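You operate a simulated robot arm through the tools that you are given. There is no shell and no other tool. Be economical: measure what you need, move in short steps, check, and stop when the job is done.

You are at the controls of a simulated two-armed robot. One attempt, no reset.

JOB
Pick up the torque driver with one hand, pass it to the other hand and put it on the top of the gauging bench.

The check looks at the end state, three seconds after you hand in, the way a careful person would. Anything else that was tipped, shoved, dropped, spilled or broken makes it a failure.

ROBOT AND FRAMES
Two 7-joint arms with two-finger parallel grippers on one trunk, on a base that drives. Base frame: it is fixed to the floor where the robot stands at the start and does not move with it; the origin is under the middle of the robot, x ahead of it, y to its left, z up; the surface under the hand at the start is at about z = 0.862. Readings come in m, rad, newtons and seconds.
The left shoulder is at the start at [0.06, 0.189, 1.178], the right one opposite. With the tool pointing down near the work surface each hand reaches from about 0.1 to 0.66 m from the robot's upright axis, wherever it stands, measured 20 degrees to its own side. Places, roughly: top of the gauging bench [-2.6, -2.7, 0.9]. Payload 3.43 kg a hand.
Tool frame (each hand has its own): the origin (TCP) lies between the finger pads and is the grasp point; the fingertips stand 0.03 m ahead of it; z points along the fingers, y is the line along which they close. The gripper opens to 0.094 m. The fingers are 0.028 m wide and 0.01 m thick; the gripper's body (0.05 by 0.096 m) begins 0.055 m behind the TCP.
Orientation is that of the tool frame in the base frame, as [roll, pitch, yaw] about the fixed x, y, z axes, in that order (R = Rz(yaw) Ry(pitch) Rx(roll)). With the fingers straight down and closing along the base's y, the tool's x points along the base's -x, its y along +y and its z along -z.

CONTROLS
- The arms move only by the tool move_arm. It takes "left_plan", "right_plan" or both (then of equal length, played together; a hand with none holds still); each is a list of rows, each an object (a shift or turn left out is 0, a gripper value left out holds the last) with "delta_pos": the shift along the tool's x, y, z in units of 40 mm (1.0 is 40 mm), a list of three; "rot": the turn, a rotation vector about the tool's x, y, z in units of 4 degrees (1.0 is 4 degrees), a list of three; "claw": the finger opening in m, from 0 to 0.094. In form: [{"delta_pos": [tx, ty, tz], "rot": [wx, wy, wz], "claw": claw}, ...]. A call has 1 to 12 rows; each row shifts and turns the commanded pose from where the row before left it, along the tool's axes as they then stand. A call with a number of a shift or a turn outside -1 to 1 is refused whole. Rows are played at 5 a second. More than 0.05 m and 0.15 rad between two rows, or a gripper value outside its range, and nothing of the call is played. Where a pose cannot be reached the arm comes as near as it can. A force on the tool above 40 N (or 10 N above the force at the start of the call, whichever is more), or a blocked arm, ends the call early, and 0.2 s more pass. The fingers move at their own pace (about 0.153 m/s each) and stop on an object; they squeeze with about 23 N. The grip force told is the motor's: it shows also when the fingers shut on nothing. Time passes only in rows, and 0.2 s behind the last, so rows that do not move let the fingers close. The reply holds the time, the measured pose of the TCP, the force on the tool along the base axes, the opening and the grip force, in the units named above and with some noise, with the torque about the TCP (base axes, N m) and any sound that the robot's microphone picked up.
- Cameras (640 x 400 px; columns grow to the right, rows downward): "scene" is now at [0.0106, 0.0244, 1.7228]; the picture's right is [0.32, -0.95, 0.00], its down [-0.75, -0.26, -0.60] and it looks along [0.57, 0.19, -0.80] (base axes); focal length 256 px, centre (320, 200). "left" rides on the left gripper at [0.076, -0.014, -0.102] in its tool frame; the picture's right is [0.18, 0.98, 0.00], its down [-0.75, 0.14, -0.64] and it looks along [-0.63, 0.12, 0.77] (tool axes); focal length 243 px, centre (320, 200). "right" rides on the right gripper at [0.076, 0.014, -0.102] in its tool frame; the picture's right is [-0.18, 0.98, 0.00], its down [-0.75, -0.14, -0.64] and it looks along [-0.63, -0.12, 0.77] (tool axes); focal length 243 px, centre (320, 200). There is no depth. A picture from a camera that has moved, and an enlarged one, comes with that camera's place and axes in the base frame and with its lens.
- camera(camera): a new picture of that camera. No time passes.
- lift_body(by): slides the trunk up (or, below 0, down) by that many m; the arms and the scene camera ride with it, the base frame stays. It gives what a move gives, with no picture.
- drive_base(legs): drives the robot by 1 to 6 legs, each [ahead, left, turn to the left] in m, m and rad, along the robot's own axes; the way and the turn of a leg run together, so that a leg with both is an arc; at most 1.5 m and 3.142 rad a leg. The arms and the cameras ride along, it lands a little off, and it stops where it bumps. It gives what a move gives.
- pan_tilt(pan, tilt): turns the head with the scene camera to pan (to the left, within 1.501 rad either way) and tilt (down, from -0.506 to 1.204), counted from straight ahead of the robot. It gives what a move gives.
- zoom(camera, box): a new picture of the part [left, top, right, bottom] of that camera's present view, enlarged. No time passes.
- hand_in(): hands the job in; it is judged then, once.

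Work in short steps. Places have to be worked out from the pictures, the camera data and where the tool is seen: move nearer, look again, correct. Check each grasp and each placing, and mend what went wrong. You have 120 turns and 92 pictures in all, those below and enlarged ones among them. Open the grippers and draw the arms clear of the work before you hand the job in, unless the task says otherwise; then end with one line.

The tools are called after "Emit:" as a command line: name --argument value ..., lists and objects as JSON in quotes. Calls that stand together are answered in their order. move_arm: Moves the arms, as the interface text tells. Its arguments: {"type":"object","properties":{"left_plan":{"type":"array"},"right_plan":{"type":"array"}},"required":[]} The other tools are called the same way: lift_body (by) slides the trunk up or down; drive_base (legs) drives the base; pan_tilt (pan, tilt) turns the head that bears the scene camera; camera (camera) takes a picture; zoom (camera, box) takes an enlarged picture of a part of a camera's view; hand_in () hands the job in.

At the start:

```text
t: 0.0
left_eef_pos: [0.433, 0.3174, 1.104]
left_tool_rot: [-3.141, -0.001, 3.141]
left_wrist_force: [0.5, 0.2, 0.1]
left_moment: [0.02, 0.01, -0.01]
left_gripper_width: 0.0939
left_grip_force: 0.0
right_eef_pos: [0.3472, -0.0183, 1.1881]
right_tool_rot: [3.141, -0.001, -3.141]
right_wrist_force: [-1.0, 0.7, -0.1]
right_moment: [0.0, -0.02, 0.01]
right_gripper_width: 0.0939
right_grip_force: 0.0
trunk travel left (down, up): [-0.85, 0.14]
robot x, y, heading: [0.0037, 0.0026, 0.004]
head pan, tilt: [0.328, 0.922]
```

scene: 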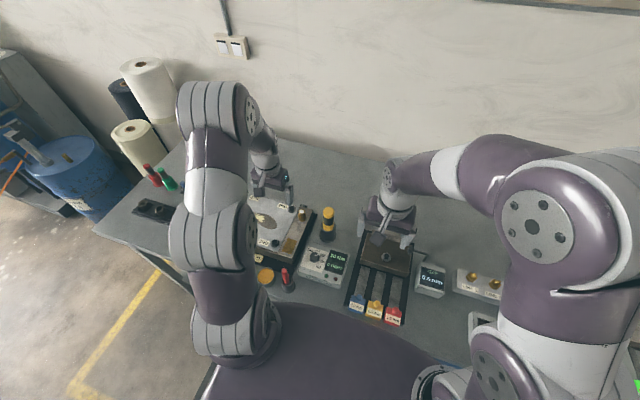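
right: 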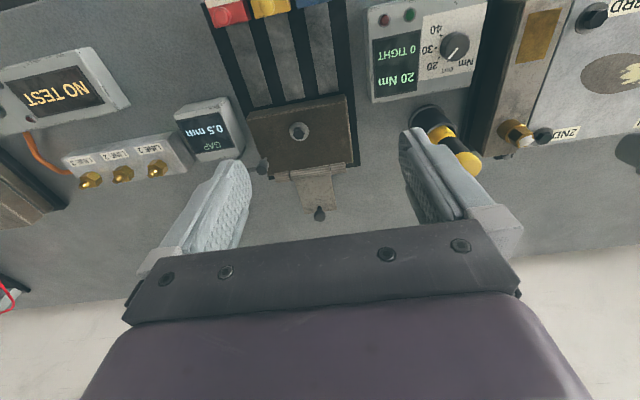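
left: 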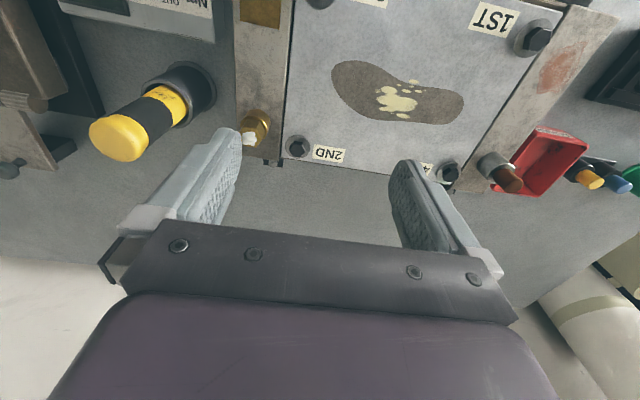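

The yellow and black upright handle next to the "20 Nm" box may be the torque driver. I'll enlarge the scene view to check.

Emit:
zoom --camera "scene" --box '[220, 160, 420, 330]'

Emit:
zoom --camera "left" --box '[60, 0, 300, 180]'

```text
2.35 times, centred on (320, 245) of scene
camera zoom: at [0.0106, 0.0244, 1.7228], right [0.32, -0.95, 0.0], down [-0.75, -0.26, -0.6], along [0.57, 0.19, -0.8], focal length 603 px, centre (320, 94)
```

zoom: 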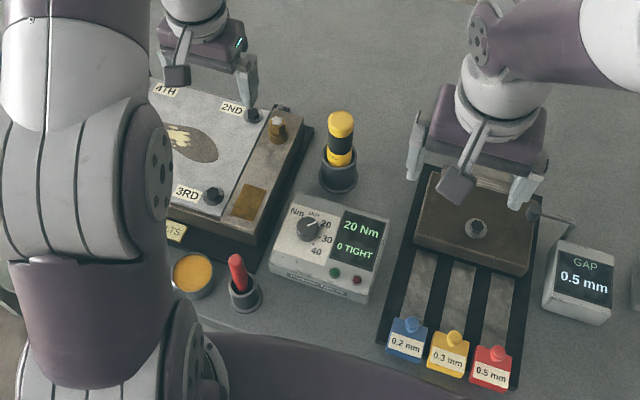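

```text
2.22 times, centred on (180, 90) of left
camera zoom: at [0.3561, 0.3039, 1.2055], right [-0.18, 0.98, 0.0], down [0.75, 0.14, 0.64], along [0.63, 0.12, -0.77], focal length 539 px, centre (631, 444)
```

zoom: 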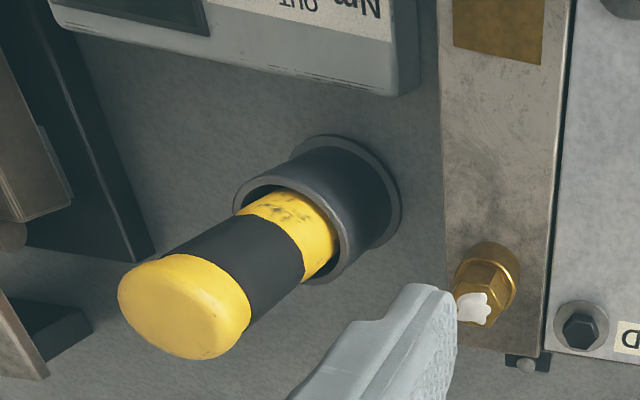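

The yellow/black handle standing in a dark cup looks like the torque driver, at about (0.475, 0.147) with its top near z≈1.0. I'll move the left hand part of the way over it at the present height, shift the right hand out to the right, and look again.

Emit:
move_arm --left_plan '[{"delta_pos": [0, -1, 0]}, {"delta_pos": [0, -1, 0]}, {"delta_pos": [0, -1, 0]}, {"delta_pos": [0, 0, 0]}]' --right_plan '[{"delta_pos": [0, -1, 0]}, {"delta_pos": [0, -1, 0]}, {"delta_pos": [0, -1, 0]}, {"delta_pos": [0, -1, 0]}]'

Emit:
camera --camera "left"

Emit:
camera --camera "right"

```text
t: 1.0
left_eef_pos: [0.4333, 0.1957, 1.1042]
left_tool_rot: [3.141, 0.0, -3.14]
left_wrist_force: [0.1, -0.2, -0.1]
left_moment: [0.01, 0.03, 0.01]
left_gripper_width: 0.0942
left_grip_force: 0.0
right_eef_pos: [0.3484, -0.1807, 1.1884]
right_tool_rot: [3.141, 0.001, 3.141]
right_wrist_force: [0.4, 0.2, 1.2]
right_moment: [0.01, 0.02, 0.0]
right_gripper_width: 0.0937
right_grip_force: 0.1
trunk travel left (down, up): [-0.85, 0.14]
robot x, y, heading: [-0.0008, -0.002, 0.001]
head pan, tilt: [0.328, 0.922]
```

```text
86 pictures are left
camera left: at [0.3561, 0.1815, 1.2063], right [-0.18, 0.98, 0.0], down [0.75, 0.14, 0.64], along [0.63, 0.12, -0.77], focal length 243 px, centre (320, 200)
```

left: 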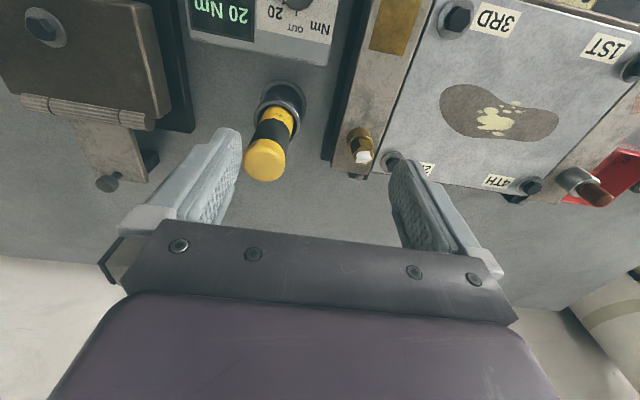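

```text
85 pictures are left
camera right: at [0.2737, -0.1668, 1.2899], right [0.18, 0.98, 0.0], down [0.75, -0.14, 0.64], along [0.63, -0.12, -0.77], focal length 243 px, centre (320, 200)
```

right: 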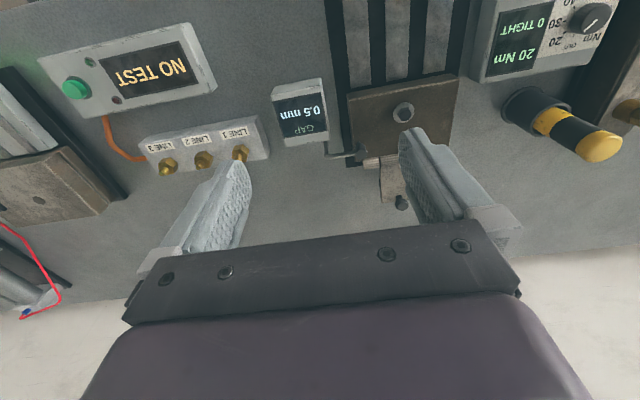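

Triangulating from the two hand cameras puts the handle top at about (0.481, 0.153, 1.008). I'll align the left hand over it with the tips still above the top, then check.

Emit:
move_arm --left_plan '[{"delta_pos": [-0.6, -0.55, 0]}, {"delta_pos": [-0.55, -0.52, 0]}, {"delta_pos": [0, 0, 0.7]}, {"delta_pos": [0, 0, 0.5]}, {"delta_pos": [0, 0, 0]}]'

Emit:
camera --camera "left"

Emit:
zoom --camera "right" --box '[440, 20, 640, 220]'

```text
t: 2.2
left_eef_pos: [0.4786, 0.154, 1.0547]
left_tool_rot: [-3.14, 0.0, -3.141]
left_wrist_force: [0.1, 0.2, -1.1]
left_moment: [0.0, -0.01, 0.01]
left_gripper_width: 0.0939
left_grip_force: 0.0
right_eef_pos: [0.3491, -0.1799, 1.1893]
right_tool_rot: [-3.141, 0.0, 3.141]
right_wrist_force: [-0.5, -0.7, -0.4]
right_moment: [-0.01, 0.03, -0.01]
right_gripper_width: 0.0943
right_grip_force: 0.1
trunk travel left (down, up): [-0.85, 0.14]
robot x, y, heading: [-0.0006, -0.0008, -0.006]
head pan, tilt: [0.328, 0.922]
```

```text
84 pictures are left
camera left: at [0.402, 0.1403, 1.1572], right [-0.18, 0.98, 0.0], down [0.75, 0.14, 0.64], along [0.63, 0.12, -0.77], focal length 243 px, centre (320, 200)
```

left: 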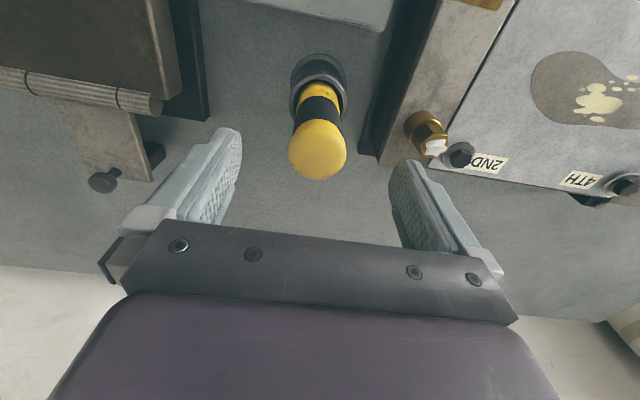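

```text
2.00 times, centred on (540, 120) of right
camera zoom: at [0.2736, -0.1657, 1.29], right [0.18, 0.98, 0.0], down [0.75, -0.14, 0.64], along [0.63, -0.12, -0.77], focal length 485 px, centre (-120, 360)
```

zoom: 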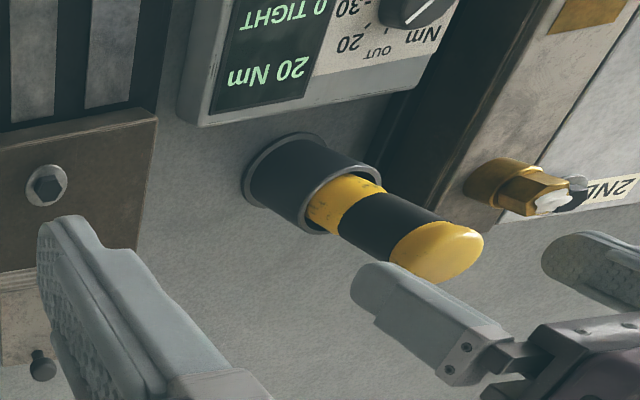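

The handle sits centred between the fingers (top at about 0.481, 0.153). I'll lower the hand to TCP z≈0.978 and close.

Emit:
move_arm --left_plan '[{"delta_pos": [-0.03, 0, 0.7]}, {"delta_pos": [0, 0, 0.7]}, {"delta_pos": [0, 0, 0.5]}, {"delta_pos": [0, 0, 0]}, {"claw": 0.0}, {"claw": 0.0}, {"claw": 0.0}]'

Emit:
camera --camera "left"

Emit:
zoom --camera "right" --box '[440, 20, 640, 220]'

```text
t: 3.8
left_eef_pos: [0.4804, 0.1553, 0.9778]
left_tool_rot: [3.142, -0.001, -3.141]
left_wrist_force: [0.6, -0.6, -0.7]
left_moment: [-0.17, -0.1, 0.03]
left_gripper_width: 0.0374
left_grip_force: 23.1
right_eef_pos: [0.3491, -0.1791, 1.1878]
right_tool_rot: [3.141, 0.001, 3.141]
right_wrist_force: [-0.1, -0.7, 0.9]
right_moment: [0.0, 0.04, -0.03]
right_gripper_width: 0.094
right_grip_force: 0.1
trunk travel left (down, up): [-0.85, 0.14]
robot x, y, heading: [-0.0022, -0.0032, 0.0]
head pan, tilt: [0.328, 0.922]
```

```text
82 pictures are left
camera left: at [0.4039, 0.1415, 1.0804], right [-0.18, 0.98, 0.0], down [0.75, 0.14, 0.64], along [0.63, 0.12, -0.77], focal length 243 px, centre (320, 200)
```

left: 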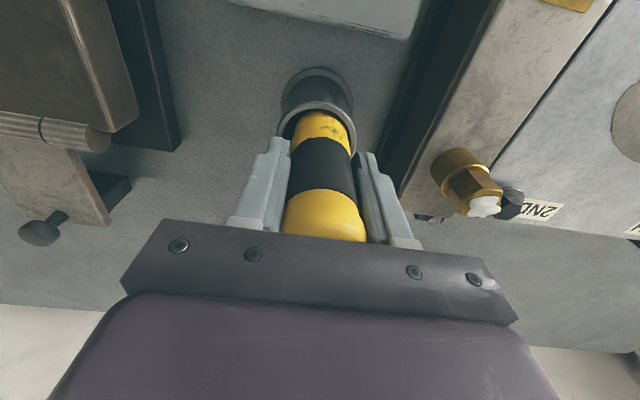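

```text
2.00 times, centred on (540, 120) of right
camera zoom: at [0.274, -0.1654, 1.2899], right [0.18, 0.98, 0.0], down [0.75, -0.14, 0.64], along [0.63, -0.12, -0.77], focal length 485 px, centre (-120, 360)
```

zoom: 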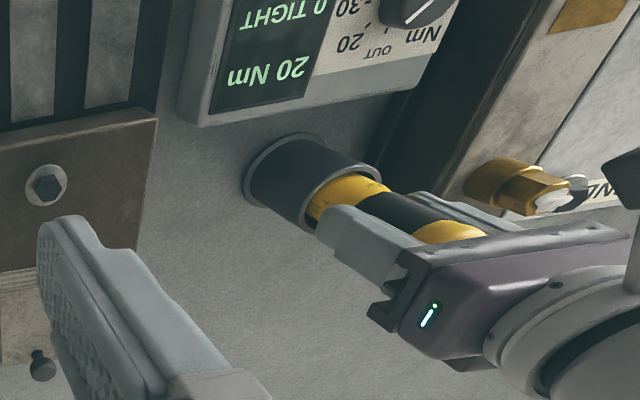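

The grip is firm (opening 0.037 m, 23 N). I'll lift it slowly straight up out of the cup.

Emit:
move_arm --left_plan '[{"delta_pos": [0, 0, -0.4]}, {"delta_pos": [0, 0, -0.5]}, {"delta_pos": [0, 0, -0.5]}, {"delta_pos": [0, 0, -0.6]}, {"delta_pos": [0, 0, -0.7]}, {"delta_pos": [0, 0, -0.7]}, {"delta_pos": [0, 0, -0.7]}, {"delta_pos": [0, 0, 0]}]'

Emit:
camera --camera "left"

Emit:
camera --camera "right"

```text
t: 5.6
left_eef_pos: [0.4803, 0.1557, 1.1439]
left_tool_rot: [-3.141, 0.001, -3.141]
left_wrist_force: [-0.5, -0.1, -5.3]
left_moment: [0.01, 0.0, 0.04]
left_gripper_width: 0.0376
left_grip_force: 23.3
right_eef_pos: [0.3498, -0.1792, 1.1879]
right_tool_rot: [-3.141, 0.0, 3.141]
right_wrist_force: [0.5, -0.5, 0.5]
right_moment: [-0.02, -0.01, 0.02]
right_gripper_width: 0.0941
right_grip_force: 0.1
trunk travel left (down, up): [-0.85, 0.14]
robot x, y, heading: [0.0021, 0.0003, 0.0]
head pan, tilt: [0.328, 0.922]
```

```text
80 pictures are left
camera left: at [0.4032, 0.1402, 1.2458], right [-0.18, 0.98, 0.0], down [0.75, 0.14, 0.64], along [0.63, 0.12, -0.77], focal length 243 px, centre (320, 200)
```

left: 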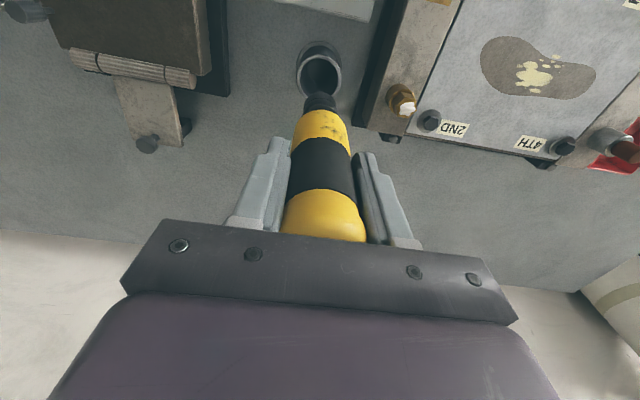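

```text
79 pictures are left
camera right: at [0.2747, -0.1651, 1.2898], right [0.18, 0.98, 0.0], down [0.75, -0.14, 0.64], along [0.63, -0.12, -0.77], focal length 243 px, centre (320, 200)
```

right: 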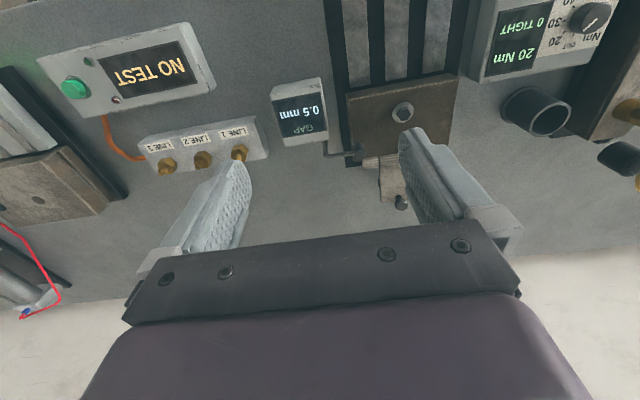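

The driver is free of the cup: handle plus a short bit, about 5 N. Now I'll turn the left hand so its fingers point right (-y) and the driver lies horizontal.

Emit:
move_arm --left_plan '[{"rot": [1, 0, 0], "delta_pos": [0.2, 0, 0]}, {"rot": [1, 0, 0], "delta_pos": [0.2, 0, 0]}, {"rot": [1, 0, 0], "delta_pos": [0.2, 0, 0]}, {"rot": [1, 0, 0], "delta_pos": [0.2, 0, 0]}, {"rot": [1, 0, 0]}, {"rot": [1, 0, 0]}, {"rot": [1, 0, 0]}, {"rot": [1, 0, 0]}, {"rot": [1, 0, 0]}, {"rot": [1, 0, 0]}, {"rot": [1, 0, 0]}, {"rot": [0, 0, 0]}]'

Emit:
move_arm --left_plan '[{"rot": [1, 0, 0]}, {"rot": [1, 0, 0]}, {"rot": [1, 0, 0]}, {"rot": [1, 0, 0]}, {"rot": [1, 0, 0]}, {"rot": [1, 0, 0]}, {"rot": [1, 0, 0]}, {"rot": [1, 0, 0]}, {"rot": [1, 0, 0]}, {"rot": [1, 0, 0]}, {"rot": [1, 0, 0]}, {"rot": [0.5, 0, 0]}]'

Emit:
camera --camera "scene"

Emit:
camera --camera "right"

```text
t: 8.2
left_eef_pos: [0.4304, 0.1434, 1.1201]
left_tool_rot: [-2.375, 0.001, -3.141]
left_wrist_force: [1.0, -0.1, -4.2]
left_moment: [0.08, -0.02, -0.01]
left_gripper_width: 0.0378
left_grip_force: 23.1
left hand out of reach, approached as far as the arm can: row 11
right_eef_pos: [0.348, -0.1801, 1.1885]
right_tool_rot: [3.141, 0.0, 3.141]
right_wrist_force: [0.8, 1.0, 0.4]
right_moment: [0.0, 0.02, -0.01]
right_gripper_width: 0.0938
right_grip_force: 0.0
trunk travel left (down, up): [-0.85, 0.14]
robot x, y, heading: [-0.0026, 0.0032, 0.001]
head pan, tilt: [0.328, 0.922]
```

```text
t: 10.8
left_eef_pos: [0.3955, 0.1122, 1.0974]
left_tool_rot: [-2.249, 0.012, -3.129]
left_wrist_force: [0.9, -0.8, -5.2]
left_moment: [0.07, -0.03, -0.02]
left_gripper_width: 0.0374
left_grip_force: 22.8
left hand out of reach, approached as far as the arm can: row 1, 2, 3, 4, 5, 6, 7, 8, 9, 10, 11
right_eef_pos: [0.3486, -0.1797, 1.1877]
right_tool_rot: [3.14, 0.001, -3.14]
right_wrist_force: [-0.7, -0.5, 1.0]
right_moment: [-0.01, 0.0, -0.02]
right_gripper_width: 0.0937
right_grip_force: 0.0
trunk travel left (down, up): [-0.85, 0.14]
robot x, y, heading: [-0.0011, -0.0001, 0.001]
head pan, tilt: [0.328, 0.922]
```

```text
78 pictures are left
camera scene: at [0.0111, 0.0244, 1.7228], right [0.32, -0.95, 0.0], down [-0.75, -0.26, -0.6], along [0.57, 0.19, -0.8], focal length 256 px, centre (320, 200)
```

scene: 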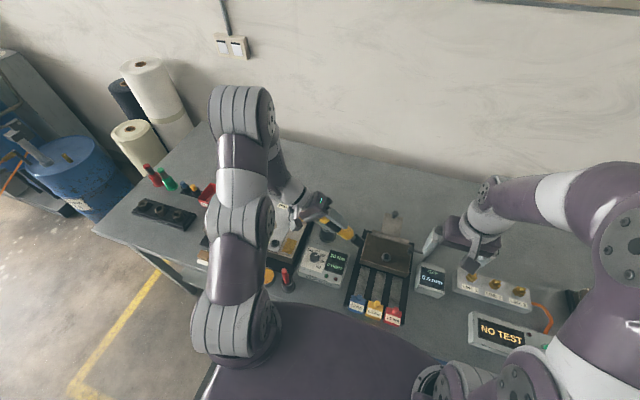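

```text
77 pictures are left
camera right: at [0.2742, -0.1652, 1.2899], right [0.18, 0.98, 0.0], down [0.75, -0.14, 0.64], along [0.63, -0.12, -0.77], focal length 243 px, centre (320, 200)
```

right: 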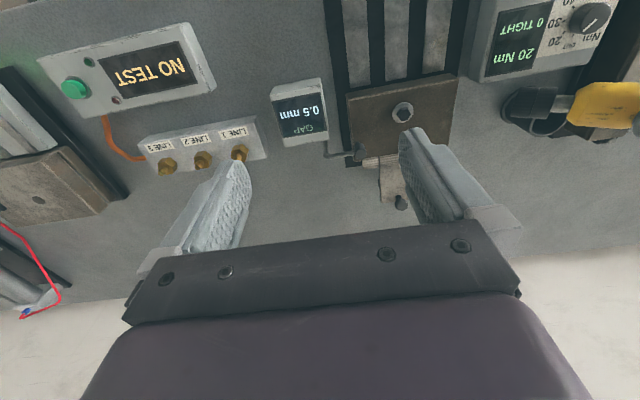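

The left arm reaches its limit with the hand about 51° from vertical, so the driver points down and to the right. That still works if the right hand comes from the upper right, perpendicular to the driver. I'll yaw the right hand +90° where it stands, well clear.

Emit:
move_arm --right_plan '[{"rot": [0, 0, -1]}, {"rot": [0, 0, -1]}, {"rot": [0, 0, -1]}, {"rot": [0, 0, -1]}, {"rot": [0, 0, -1]}, {"rot": [0, 0, -1]}, {"rot": [0, 0, -1]}, {"rot": [0, 0, -1]}, {"rot": [0, 0, -1]}, {"rot": [0, 0, -1]}, {"rot": [0, 0, -1]}, {"rot": [0, 0, -1]}]'

Emit:
move_arm --right_plan '[{"rot": [0, 0, -1]}, {"rot": [0, 0, -1]}, {"rot": [0, 0, -1]}, {"rot": [0, 0, -1]}, {"rot": [0, 0, -1]}, {"rot": [0, 0, -1]}, {"rot": [0, 0, -1]}, {"rot": [0, 0, -1]}, {"rot": [0, 0, -1]}, {"rot": [0, 0, -1]}, {"rot": [0, 0, -0.5]}, {}]'

```text
t: 13.4
left_eef_pos: [0.3956, 0.1125, 1.0964]
left_tool_rot: [-2.248, 0.011, -3.131]
left_wrist_force: [0.6, -0.6, -5.1]
left_moment: [0.05, 0.03, -0.03]
left_gripper_width: 0.0374
left_grip_force: 23.2
right_eef_pos: [0.3489, -0.1786, 1.1871]
right_tool_rot: [3.141, -0.001, -2.302]
right_wrist_force: [-0.3, 0.6, 0.1]
right_moment: [0.01, -0.02, -0.01]
right_gripper_width: 0.0942
right_grip_force: 0.0
trunk travel left (down, up): [-0.85, 0.14]
robot x, y, heading: [0.0002, 0.0014, -0.002]
head pan, tilt: [0.328, 0.922]
```

```text
t: 16.0
left_eef_pos: [0.3957, 0.1124, 1.0971]
left_tool_rot: [-2.25, 0.011, -3.128]
left_wrist_force: [0.1, -0.1, -5.1]
left_moment: [0.08, -0.01, -0.01]
left_gripper_width: 0.0376
left_grip_force: 23.5
right_eef_pos: [0.349, -0.18, 1.1872]
right_tool_rot: [3.141, 0.0, -1.572]
right_wrist_force: [0.3, -0.4, -0.6]
right_moment: [-0.01, -0.02, 0.01]
right_gripper_width: 0.094
right_grip_force: 0.0
trunk travel left (down, up): [-0.85, 0.14]
robot x, y, heading: [-0.0017, -0.0004, 0.002]
head pan, tilt: [0.328, 0.922]
```

The yaw is done. Next I'll tilt the right hand by 39° toward the left.

Emit:
move_arm --right_plan '[{"rot": [0, -1, 0]}, {"rot": [0, -1, 0]}, {"rot": [0, -1, 0]}, {"rot": [0, -1, 0]}, {"rot": [0, -1, 0]}, {"rot": [0, -1, 0]}, {"rot": [0, -1, 0]}, {"rot": [0, -1, 0]}, {"rot": [0, -1, 0]}, {"rot": [0, -0.75, 0]}, {}]'

```text
t: 18.4
left_eef_pos: [0.395, 0.1131, 1.0967]
left_tool_rot: [-2.25, 0.013, -3.128]
left_wrist_force: [0.7, 0.9, -5.1]
left_moment: [0.07, -0.02, 0.0]
left_gripper_width: 0.0374
left_grip_force: 23.0
right_eef_pos: [0.346, -0.1753, 1.1824]
right_tool_rot: [-3.141, 0.676, -1.571]
right_wrist_force: [0.0, 0.0, 0.3]
right_moment: [0.0, 0.01, -0.01]
right_gripper_width: 0.0939
right_grip_force: 0.3
right hand out of reach, approached as far as the arm can: row 10
trunk travel left (down, up): [-0.85, 0.14]
robot x, y, heading: [0.0024, -0.0025, 0.002]
head pan, tilt: [0.328, 0.922]
```

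The tilt is reached (38.7°). I'll move the right hand to a pre-grasp point about 0.12 m back from the driver along its approach axis.

Emit:
move_arm --right_plan '[{"delta_pos": [-0.63, -0.25, 0.63]}, {"delta_pos": [-0.63, -0.25, 0.63]}, {"delta_pos": [-0.63, -0.25, 0.63]}, {"delta_pos": [-0.63, -0.25, 0.63]}, {"delta_pos": [-0.63, -0.25, 0.63]}, {}]'

Emit:
camera --camera "right"

Emit:
camera --camera "scene"

Emit:
camera --camera "left"

```text
t: 19.8
left_eef_pos: [0.395, 0.1112, 1.0969]
left_tool_rot: [-2.25, 0.012, -3.129]
left_wrist_force: [0.4, 0.1, -4.8]
left_moment: [0.08, -0.01, 0.0]
left_gripper_width: 0.0374
left_grip_force: 22.8
right_eef_pos: [0.3963, 0.0019, 1.1646]
right_tool_rot: [3.141, 0.68, -1.571]
right_wrist_force: [-0.1, 0.0, 0.7]
right_moment: [-0.02, 0.02, 0.0]
right_gripper_width: 0.094
right_grip_force: 0.1
trunk travel left (down, up): [-0.85, 0.14]
robot x, y, heading: [0.002, 0.001, -0.001]
head pan, tilt: [0.328, 0.922]
```

```text
76 pictures are left
camera right: at [0.3831, -0.1228, 1.1946], right [-0.98, 0.14, 0.12], down [0.14, 0.18, 0.97], along [0.12, 0.97, -0.2], focal length 243 px, centre (320, 200)
```

right: 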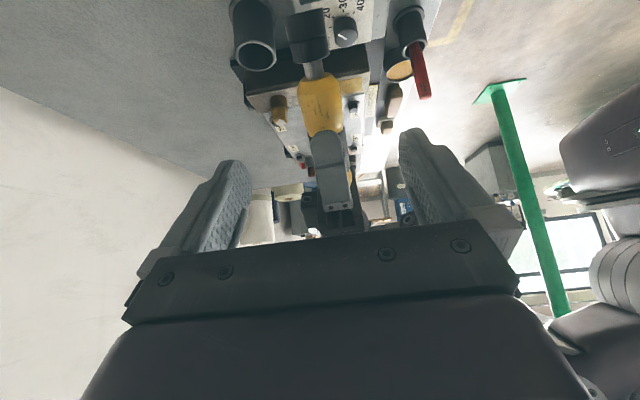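

```text
75 pictures are left
camera scene: at [0.011, 0.0234, 1.7228], right [0.32, -0.95, 0.0], down [-0.75, -0.26, -0.6], along [0.57, 0.2, -0.8], focal length 256 px, centre (320, 200)
```

scene: 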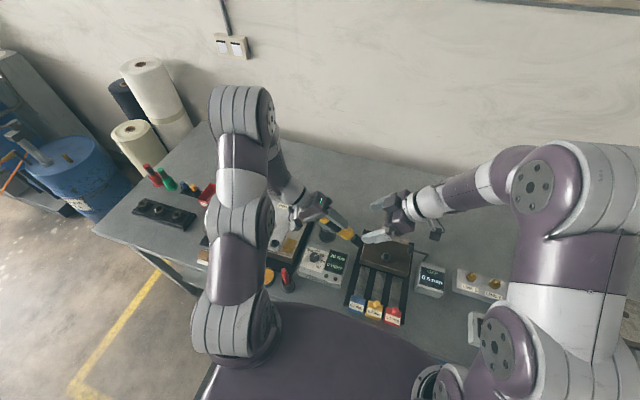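

```text
74 pictures are left
camera left: at [0.3166, 0.182, 1.1709], right [-0.18, 0.62, -0.77], down [0.74, 0.6, 0.3], along [0.64, -0.51, -0.57], focal length 243 px, centre (320, 200)
```

left: 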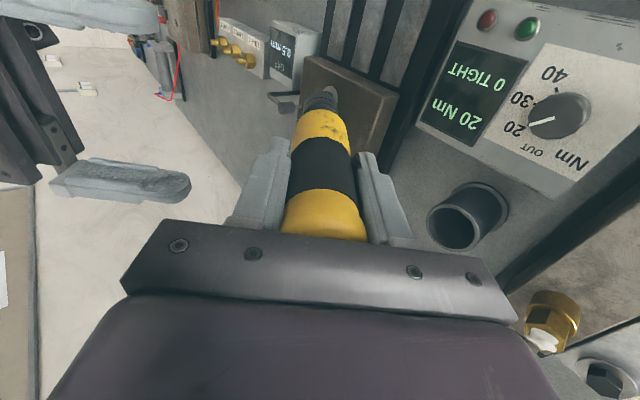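

The driver is visible between both hands. I'll zoom in on its nose to see where the handle ends.

Emit:
zoom --camera "right" --box '[220, 0, 440, 220]'

Emit:
zoom --camera "left" --box '[220, 60, 440, 260]'

```text
1.82 times, centred on (330, 110) of right
camera zoom: at [0.3831, -0.1228, 1.1946], right [-0.98, 0.14, 0.12], down [0.14, 0.18, 0.97], along [0.12, 0.97, -0.2], focal length 441 px, centre (302, 364)
```

zoom: 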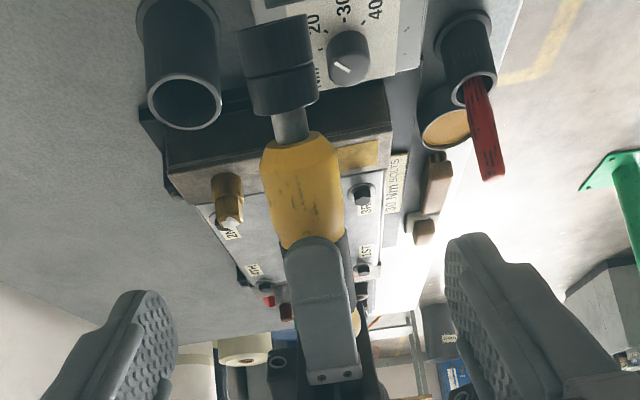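

```text
2.00 times, centred on (330, 160) of left
camera zoom: at [0.3166, 0.182, 1.1709], right [-0.18, 0.62, -0.77], down [0.74, 0.6, 0.3], along [0.64, -0.51, -0.57], focal length 485 px, centre (300, 280)
```

zoom: 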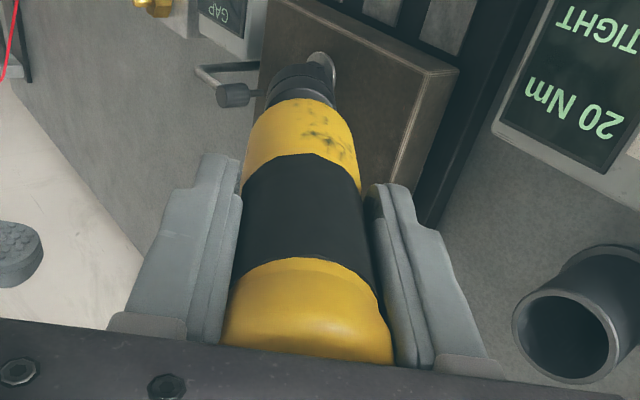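

The handle ends about 0.071 m past the left TCP, followed by a shaft and a socket. I'll grip at 0.045 m, target (0.393, 0.077, 1.069), so I'll bring the right hand in along its axis and look before closing.

Emit:
move_arm --right_plan '[{"delta_pos": [0.0, 0.05, 0.8]}, {"delta_pos": [0.05, 0.03, 0.8]}, {"delta_pos": [0, 0, 0.75]}, {"delta_pos": [0, 0, 0.7]}, {}]'

Emit:
camera --camera "right"

Emit:
camera --camera "left"

```text
t: 21.0
left_eef_pos: [0.3953, 0.1122, 1.0959]
left_tool_rot: [-2.249, 0.013, -3.129]
left_wrist_force: [-1.2, -0.2, -4.6]
left_moment: [0.07, 0.02, -0.03]
left_gripper_width: 0.0374
left_grip_force: 23.1
right_eef_pos: [0.3931, 0.0763, 1.0671]
right_tool_rot: [-3.141, 0.68, -1.571]
right_wrist_force: [-0.2, -0.4, 0.1]
right_moment: [-0.01, 0.03, 0.0]
right_gripper_width: 0.0942
right_grip_force: 0.0
trunk travel left (down, up): [-0.85, 0.14]
robot x, y, heading: [-0.0037, 0.004, -0.003]
head pan, tilt: [0.328, 0.922]
```

```text
71 pictures are left
camera right: at [0.3807, -0.0463, 1.0975], right [-0.98, 0.14, 0.12], down [0.14, 0.18, 0.97], along [0.12, 0.97, -0.2], focal length 243 px, centre (320, 200)
```

right: 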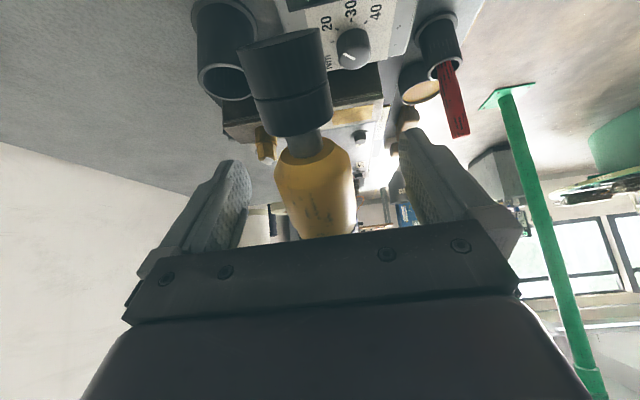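

```text
70 pictures are left
camera left: at [0.3165, 0.1822, 1.1709], right [-0.18, 0.62, -0.77], down [0.74, 0.6, 0.3], along [0.64, -0.51, -0.57], focal length 243 px, centre (320, 200)
```

left: 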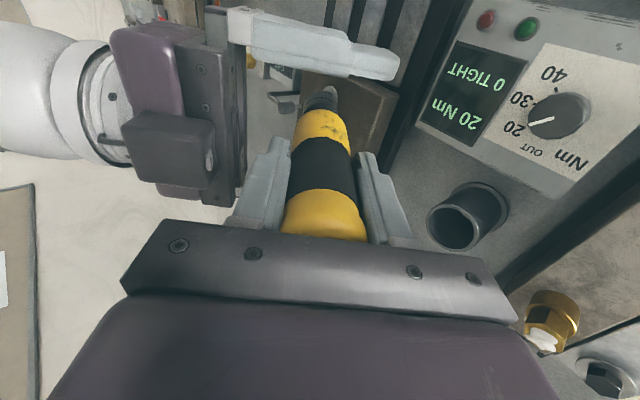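

The driver's yellow end is between the right fingers with the left fingers clear of it. I'll close the right gripper.

Emit:
move_arm --right_plan '[{"claw": 0.0}, {"claw": 0.0}, {"claw": 0.0}, {"claw": 0.0}]'

Emit:
camera --camera "left"

```text
t: 22.0
left_eef_pos: [0.3946, 0.1122, 1.0971]
left_tool_rot: [-2.249, 0.009, -3.131]
left_wrist_force: [-12.7, 0.2, 4.8]
left_moment: [0.0, 0.38, -0.56]
left_gripper_width: 0.0374
left_grip_force: 22.7
right_eef_pos: [0.3934, 0.0782, 1.0667]
right_tool_rot: [-3.141, 0.679, -1.574]
right_wrist_force: [12.7, -0.6, -4.1]
right_moment: [-0.28, -0.04, 0.09]
right_gripper_width: 0.0422
right_grip_force: 22.9
trunk travel left (down, up): [-0.85, 0.14]
robot x, y, heading: [-0.0006, -0.0036, -0.009]
head pan, tilt: [0.328, 0.922]
```

```text
69 pictures are left
camera left: at [0.3164, 0.1826, 1.1708], right [-0.18, 0.61, -0.77], down [0.74, 0.6, 0.3], along [0.64, -0.52, -0.57], focal length 243 px, centre (320, 200)
```

left: 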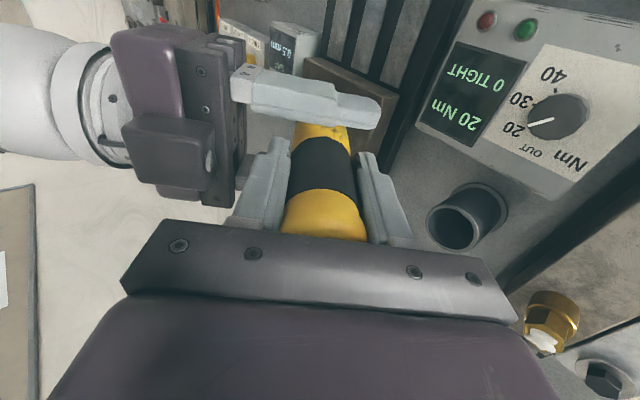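

The right hand now holds it (0.042 m, 23 N). I'll open the left gripper only to 0.056 so the finger doesn't reach the right palm, then draw it back along its own axis.

Emit:
move_arm --left_plan '[{"claw": 0.056}, {"claw": 0.056}, {"delta_pos": [0, 0, -0.4]}, {"delta_pos": [0, 0, -0.7]}, {"delta_pos": [0, 0, -0.8]}, {"delta_pos": [0, 0, -0.8]}, {"delta_pos": [0, 0, -0.8]}, {}]'

Emit:
camera --camera "left"

Emit:
camera --camera "right"

```text
t: 23.8
left_eef_pos: [0.344, 0.1426, 1.0959]
left_tool_rot: [-2.216, 0.012, -3.128]
left_wrist_force: [0.6, 0.2, 0.2]
left_moment: [-0.02, -0.01, -0.04]
left_gripper_width: 0.0559
left_grip_force: 0.1
left hand out of reach, approached as far as the arm can: row 3, 4, 5, 6, 7
right_eef_pos: [0.3932, 0.0776, 1.0667]
right_tool_rot: [3.139, 0.679, -1.571]
right_wrist_force: [0.1, -0.6, 0.0]
right_moment: [-0.05, -0.01, 0.03]
right_gripper_width: 0.0421
right_grip_force: 22.9
trunk travel left (down, up): [-0.85, 0.14]
robot x, y, heading: [0.0018, -0.0001, 0.001]
head pan, tilt: [0.328, 0.922]
```

```text
68 pictures are left
camera left: at [0.2653, 0.2151, 1.1675], right [-0.18, 0.59, -0.79], down [0.74, 0.61, 0.28], along [0.64, -0.53, -0.55], focal length 243 px, centre (320, 200)
```

left: 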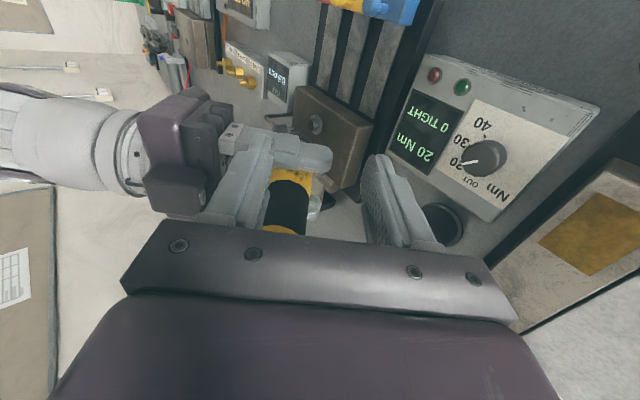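

```text
67 pictures are left
camera right: at [0.3811, -0.0462, 1.0975], right [-0.98, 0.14, 0.12], down [0.14, 0.18, 0.97], along [0.12, 0.97, -0.2], focal length 243 px, centre (320, 200)
```

right: 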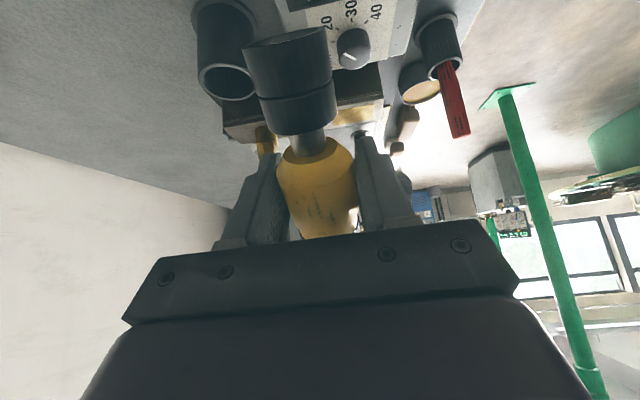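

The right hand holds the driver securely. The left hand hit its reach limit and slid out sideways, clear of the driver on the robot's side. I'll move the right hand (+x) away from it, then right and up.

Emit:
move_arm --right_plan '[{"delta_pos": [0, -0.7, 0]}, {"delta_pos": [0, -0.8, 0]}, {"delta_pos": [0.4, -0.3, -0.7]}, {"delta_pos": [0.4, 0, -0.8]}, {"delta_pos": [0.4, 0, -0.8]}, {"delta_pos": [0.4, 0, -0.8]}, {}]'

Emit:
camera --camera "left"

Emit:
camera --camera "right"

```text
t: 25.4
left_eef_pos: [0.3456, 0.1418, 1.0955]
left_tool_rot: [-2.216, 0.012, -3.127]
left_wrist_force: [-0.2, -0.2, 0.0]
left_moment: [-0.02, 0.0, 0.0]
left_gripper_width: 0.0558
left_grip_force: 0.0
right_eef_pos: [0.4649, -0.0519, 1.1222]
right_tool_rot: [3.141, 0.68, -1.571]
right_wrist_force: [-0.7, 0.8, -4.2]
right_moment: [-0.11, 0.01, 0.01]
right_gripper_width: 0.0421
right_grip_force: 23.2
trunk travel left (down, up): [-0.85, 0.14]
robot x, y, heading: [0.0016, -0.0018, -0.004]
head pan, tilt: [0.328, 0.922]
```

```text
66 pictures are left
camera left: at [0.2655, 0.2155, 1.1674], right [-0.18, 0.59, -0.79], down [0.74, 0.61, 0.28], along [0.64, -0.53, -0.55], focal length 243 px, centre (320, 200)
```

left: 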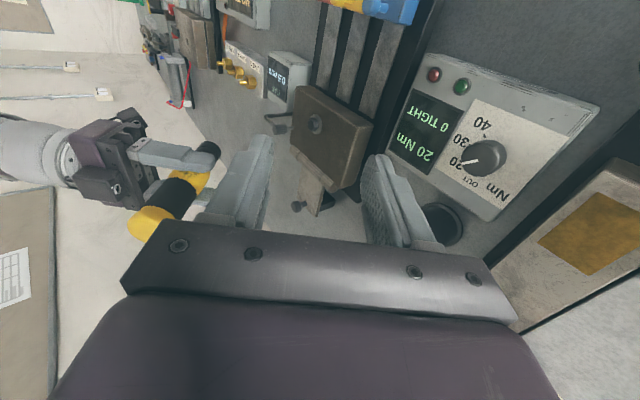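

```text
65 pictures are left
camera right: at [0.4531, -0.1753, 1.153], right [-0.98, 0.14, 0.12], down [0.14, 0.18, 0.97], along [0.12, 0.97, -0.2], focal length 243 px, centre (320, 200)
```

right: 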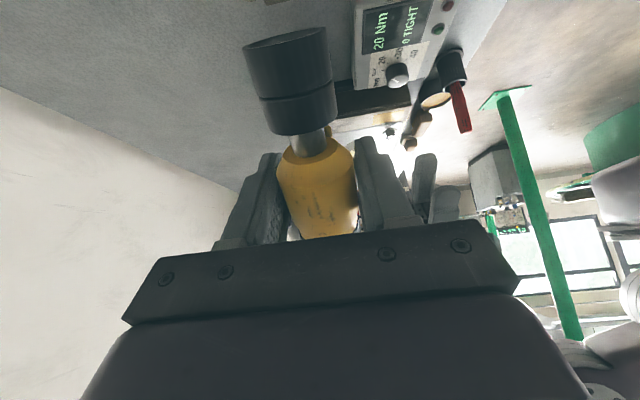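

The handover is complete. I'll level both hands: the left back to vertical, and the right untilted so the driver lies horizontal beneath it.

Emit:
move_arm --left_plan '[{"rot": [-1, 0, 0]}, {"rot": [-1, 0, 0]}, {"rot": [-1, 0, 0]}, {"rot": [-1, 0, 0]}, {"rot": [-1, 0, 0]}, {"rot": [-1, 0, 0]}, {"rot": [-1, 0, 0]}, {"rot": [-1, 0, 0]}, {"rot": [-1, 0, 0]}, {"rot": [-1, 0, 0]}, {"rot": [-1, 0, 0]}, {"rot": [-1, 0, 0]}]' --right_plan '[{"rot": [0, 1, 0], "delta_pos": [0, 0, -0.4]}, {"rot": [0, 1, 0], "delta_pos": [0, 0, -0.4]}, {"rot": [0, 1, 0], "delta_pos": [0, 0, -0.4]}, {"rot": [0, 1, 0]}, {"rot": [0, 1, 0]}, {"rot": [0, 1, 0]}, {"rot": [0, 1, 0]}, {"rot": [0, 1, 0]}, {"rot": [0, 1, 0]}, {"rot": [0, 0.74, 0]}, {}, {}]'

Emit:
camera --camera "right"

Emit:
camera --camera "scene"

```text
t: 28.0
left_eef_pos: [0.3449, 0.1421, 1.0947]
left_tool_rot: [-3.054, 0.011, -3.131]
left_wrist_force: [0.2, 0.7, -0.5]
left_moment: [0.0, 0.03, -0.01]
left_gripper_width: 0.0561
left_grip_force: 0.1
right_eef_pos: [0.4666, -0.079, 1.1625]
right_tool_rot: [-3.141, 0.0, -1.571]
right_wrist_force: [-0.4, 0.4, -5.0]
right_moment: [-0.11, 0.0, 0.0]
right_gripper_width: 0.0419
right_grip_force: 22.7
trunk travel left (down, up): [-0.85, 0.14]
robot x, y, heading: [-0.002, 0.0009, -0.003]
head pan, tilt: [0.328, 0.922]
```

```text
64 pictures are left
camera right: at [0.4531, -0.1553, 1.2637], right [-0.98, 0.18, 0.0], down [0.14, 0.75, 0.64], along [0.12, 0.63, -0.77], focal length 243 px, centre (320, 200)
```

right: 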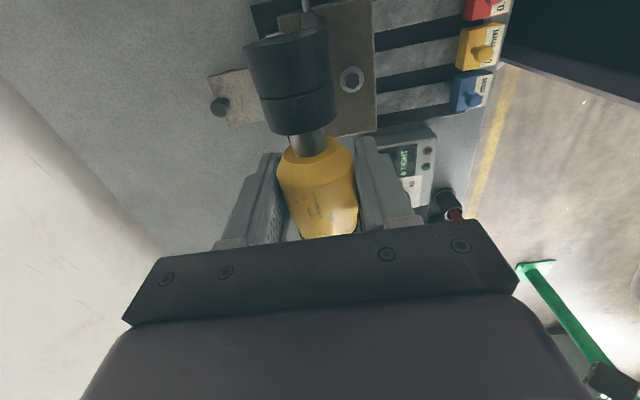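

```text
63 pictures are left
camera scene: at [0.0112, 0.0236, 1.7228], right [0.32, -0.95, 0.0], down [-0.75, -0.26, -0.6], along [0.57, 0.2, -0.8], focal length 256 px, centre (320, 200)
```

scene: 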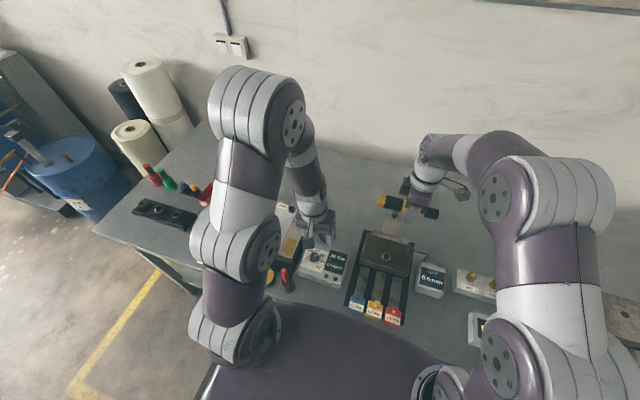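

The driver is level and steady in the right hand. I'll raise and tuck both arms, then look to the right for the way to the gauging bench.

Emit:
move_arm --left_plan '[{"rot": [-1, 0, 0], "delta_pos": [0, 0, -0.9]}, {"delta_pos": [0, 0, -0.9]}, {"delta_pos": [0, 0, -0.9]}, {"delta_pos": [0, 0, 0]}, {}]' --right_plan '[{"delta_pos": [0, 0.6, -0.5]}, {"delta_pos": [0.3, 0.7, -0.5]}, {"delta_pos": [0.6, 0.6, 0]}, {"delta_pos": [0.6, 0.6, 0]}, {}]'

Emit:
pan_tilt --pan -1.5 --tilt 0.45

Emit:
camera --camera "scene"

```text
t: 29.2
left_eef_pos: [0.3435, 0.1456, 1.204]
left_tool_rot: [-3.122, 0.012, -3.127]
left_wrist_force: [-0.4, -0.1, -0.9]
left_moment: [0.01, 0.01, 0.01]
left_gripper_width: 0.0562
left_grip_force: 0.0
right_eef_pos: [0.3661, -0.1396, 1.2013]
right_tool_rot: [3.141, 0.0, -1.57]
right_wrist_force: [0.7, 0.3, -5.2]
right_moment: [-0.12, -0.02, 0.01]
right_gripper_width: 0.042
right_grip_force: 22.6
trunk travel left (down, up): [-0.85, 0.14]
robot x, y, heading: [0.0015, 0.0019, -0.006]
head pan, tilt: [0.328, 0.922]
```

```text
t: 31.0
left_eef_pos: [0.3436, 0.1458, 1.204]
left_tool_rot: [-3.122, 0.011, -3.128]
left_wrist_force: [0.0, 0.6, 0.0]
left_moment: [0.01, -0.01, 0.01]
left_gripper_width: 0.0561
left_grip_force: 0.0
right_eef_pos: [0.3658, -0.1394, 1.201]
right_tool_rot: [-3.141, 0.0, -1.571]
right_wrist_force: [0.0, 0.5, -5.0]
right_moment: [-0.12, -0.01, -0.03]
right_gripper_width: 0.0422
right_grip_force: 23.3
trunk travel left (down, up): [-0.85, 0.14]
robot x, y, heading: [0.0005, 0.0008, -0.002]
head pan, tilt: [-1.499, 0.45]
```

```text
62 pictures are left
camera scene: at [-0.0526, -0.0915, 1.7627], right [-1.0, -0.07, 0.0], down [-0.03, 0.43, -0.9], along [0.06, -0.9, -0.44], focal length 256 px, centre (320, 200)
```

scene: 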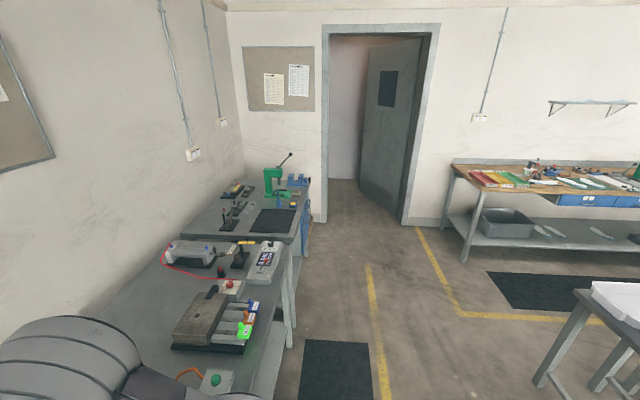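

The aisle to the right is clear. I'll back away from the table a little, turn right about 90°, and look at the rest of the room.

Emit:
drive_base --legs '[[-0.25, 0, 0]]'

Emit:
pan_tilt --pan 1.5 --tilt 0.45

Emit:
camera --camera "scene"

```text
t: 32.8
left_eef_pos: [0.0939, 0.145, 1.204]
left_tool_rot: [-3.123, 0.011, -3.13]
left_wrist_force: [0.5, -0.3, -0.1]
left_moment: [0.02, 0.02, 0.01]
left_gripper_width: 0.0559
left_grip_force: 0.1
right_eef_pos: [0.1165, -0.1407, 1.2012]
right_tool_rot: [3.141, 0.0, -1.569]
right_wrist_force: [1.2, -0.6, -4.5]
right_moment: [-0.15, -0.02, -0.03]
right_gripper_width: 0.0422
right_grip_force: 23.3
trunk travel left (down, up): [-0.85, 0.14]
robot x, y, heading: [-0.2531, -0.0014, 0.003]
head pan, tilt: [-1.499, 0.45]
```

```text
t: 35.4
left_eef_pos: [0.093, 0.1465, 1.2044]
left_tool_rot: [-3.123, 0.012, -3.13]
left_wrist_force: [-0.2, 0.0, 0.1]
left_moment: [0.01, 0.01, 0.01]
left_gripper_width: 0.056
left_grip_force: 0.1
right_eef_pos: [0.1156, -0.1412, 1.2028]
right_tool_rot: [3.141, 0.001, -1.57]
right_wrist_force: [-1.1, 0.4, -4.5]
right_moment: [-0.14, 0.03, -0.02]
right_gripper_width: 0.042
right_grip_force: 23.8
trunk travel left (down, up): [-0.85, 0.14]
robot x, y, heading: [-0.2532, -0.0013, -0.003]
head pan, tilt: [1.499, 0.45]
```

```text
61 pictures are left
camera scene: at [-0.3032, 0.0919, 1.7628], right [1.0, -0.07, 0.0], down [-0.03, -0.43, -0.9], along [0.07, 0.9, -0.44], focal length 256 px, centre (320, 200)
```

scene: 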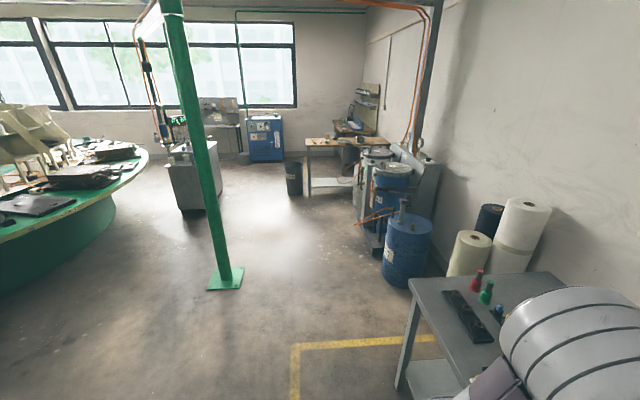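

There's free floor on the left. I'll turn the robot right 90° and look around with the head.

Emit:
drive_base --legs '[[0, 0, -1.571]]'

Emit:
pan_tilt --pan -0.9 --tilt 0.5

Emit:
camera --camera "scene"

```text
t: 39.7
left_eef_pos: [-0.1091, -0.3447, 1.2032]
left_tool_rot: [-3.122, 0.012, 1.57]
left_wrist_force: [0.9, 0.0, 0.0]
left_moment: [0.02, 0.0, 0.01]
left_gripper_width: 0.056
left_grip_force: 0.0
right_eef_pos: [-0.3968, -0.363, 1.202]
right_tool_rot: [-3.141, -0.001, 3.126]
right_wrist_force: [-0.4, -0.2, -5.5]
right_moment: [-0.03, 0.15, -0.01]
right_gripper_width: 0.0422
right_grip_force: 23.0
trunk travel left (down, up): [-0.85, 0.14]
robot x, y, heading: [-0.2468, -0.0001, -1.585]
head pan, tilt: [1.499, 0.45]
```

```text
t: 41.9
left_eef_pos: [-0.1094, -0.3456, 1.2033]
left_tool_rot: [-3.122, 0.01, 1.569]
left_wrist_force: [-0.4, 0.1, 0.2]
left_moment: [-0.01, -0.03, 0.02]
left_gripper_width: 0.0561
left_grip_force: 0.1
right_eef_pos: [-0.3965, -0.3637, 1.2021]
right_tool_rot: [-3.141, -0.001, 3.125]
right_wrist_force: [0.8, -0.1, -4.5]
right_moment: [0.02, 0.11, -0.01]
right_gripper_width: 0.0421
right_grip_force: 23.2
trunk travel left (down, up): [-0.85, 0.14]
robot x, y, heading: [-0.2489, 0.0002, -1.587]
head pan, tilt: [-0.901, 0.499]
```

```text
60 pictures are left
camera scene: at [-0.3219, 0.0043, 1.7583], right [-0.61, 0.79, 0.0], down [0.38, 0.29, -0.88], along [-0.7, -0.54, -0.48], focal length 256 px, centre (320, 200)
```

scene: 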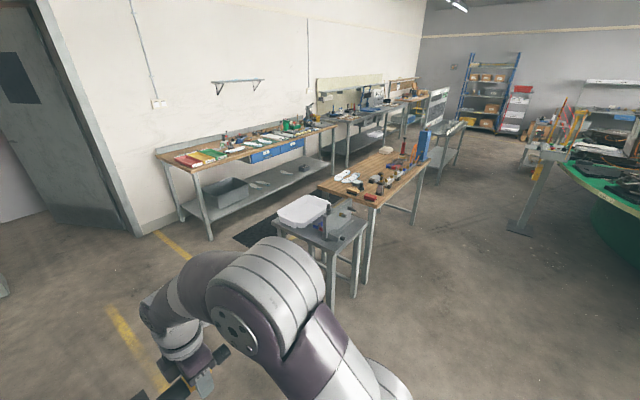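

The expected bench location (-2.6, -2.7, 0.9) projects to about (265, 134), onto the wooden-topped bench along the wall. I'll zoom in on it.

Emit:
zoom --camera "scene" --box '[140, 80, 460, 280]'

```text
2.00 times, centred on (300, 180) of scene
camera zoom: at [-0.3219, 0.0043, 1.7583], right [-0.61, 0.79, 0.0], down [0.38, 0.29, -0.88], along [-0.7, -0.54, -0.48], focal length 513 px, centre (360, 240)
```

zoom: 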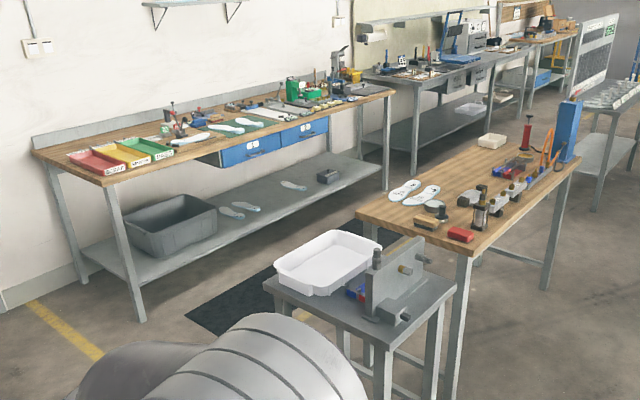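

The gauging bench is the long wooden-topped one. Its front edge is at about y≈-2.15, spanning x from about -3.5 to -1.3. I'll drive closer through the aisle and look for a free spot on the top.

Emit:
drive_base --legs '[[1.3, -0.4, 0]]'

Emit:
pan_tilt --pan -0.8 --tilt 0.5

Emit:
camera --camera "scene"

```text
t: 48.7
left_eef_pos: [-0.529, -1.6311, 1.2039]
left_tool_rot: [-3.121, 0.011, 1.567]
left_wrist_force: [0.5, 0.0, 0.6]
left_moment: [0.0, -0.01, -0.01]
left_gripper_width: 0.0558
left_grip_force: 0.1
right_eef_pos: [-0.8148, -1.6507, 1.202]
right_tool_rot: [3.141, 0.0, 3.128]
right_wrist_force: [0.1, -0.3, -5.1]
right_moment: [0.01, 0.12, -0.04]
right_gripper_width: 0.042
right_grip_force: 23.2
trunk travel left (down, up): [-0.85, 0.14]
robot x, y, heading: [-0.6718, -1.2831, -1.591]
head pan, tilt: [-0.901, 0.499]
```

```text
t: 49.3
left_eef_pos: [-0.5281, -1.6326, 1.2035]
left_tool_rot: [-3.123, 0.012, 1.568]
left_wrist_force: [0.5, 0.4, -0.5]
left_moment: [0.01, 0.03, -0.05]
left_gripper_width: 0.0559
left_grip_force: 0.1
right_eef_pos: [-0.8154, -1.6505, 1.2015]
right_tool_rot: [3.14, 0.0, 3.126]
right_wrist_force: [0.0, -0.1, -5.3]
right_moment: [-0.01, 0.1, 0.01]
right_gripper_width: 0.0417
right_grip_force: 23.4
trunk travel left (down, up): [-0.85, 0.14]
robot x, y, heading: [-0.6685, -1.2828, -1.584]
head pan, tilt: [-0.799, 0.499]
```

```text
58 pictures are left
camera scene: at [-0.7346, -1.2895, 1.7583], right [-0.69, 0.73, 0.0], down [0.35, 0.33, -0.88], along [-0.64, -0.6, -0.48], focal length 256 px, centre (320, 200)
```

scene: 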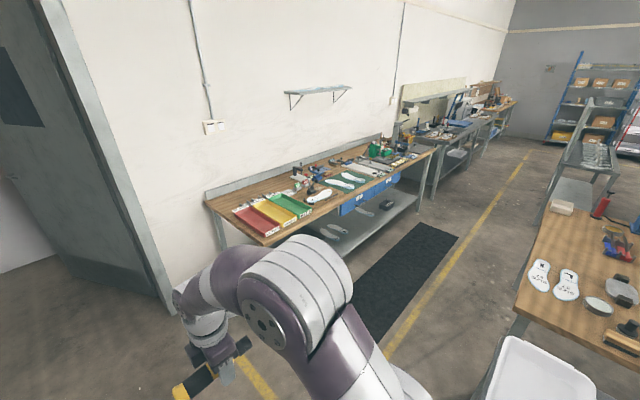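

Emit:
zoom --camera "scene" --box '[195, 120, 445, 260]'

```text
2.56 times, centred on (320, 190) of scene
camera zoom: at [-0.7346, -1.2895, 1.7583], right [-0.69, 0.73, 0.0], down [0.35, 0.33, -0.88], along [-0.64, -0.6, -0.48], focal length 656 px, centre (320, 226)
```

zoom: 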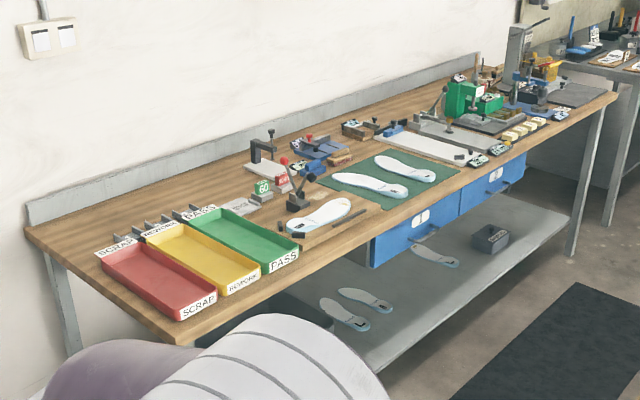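

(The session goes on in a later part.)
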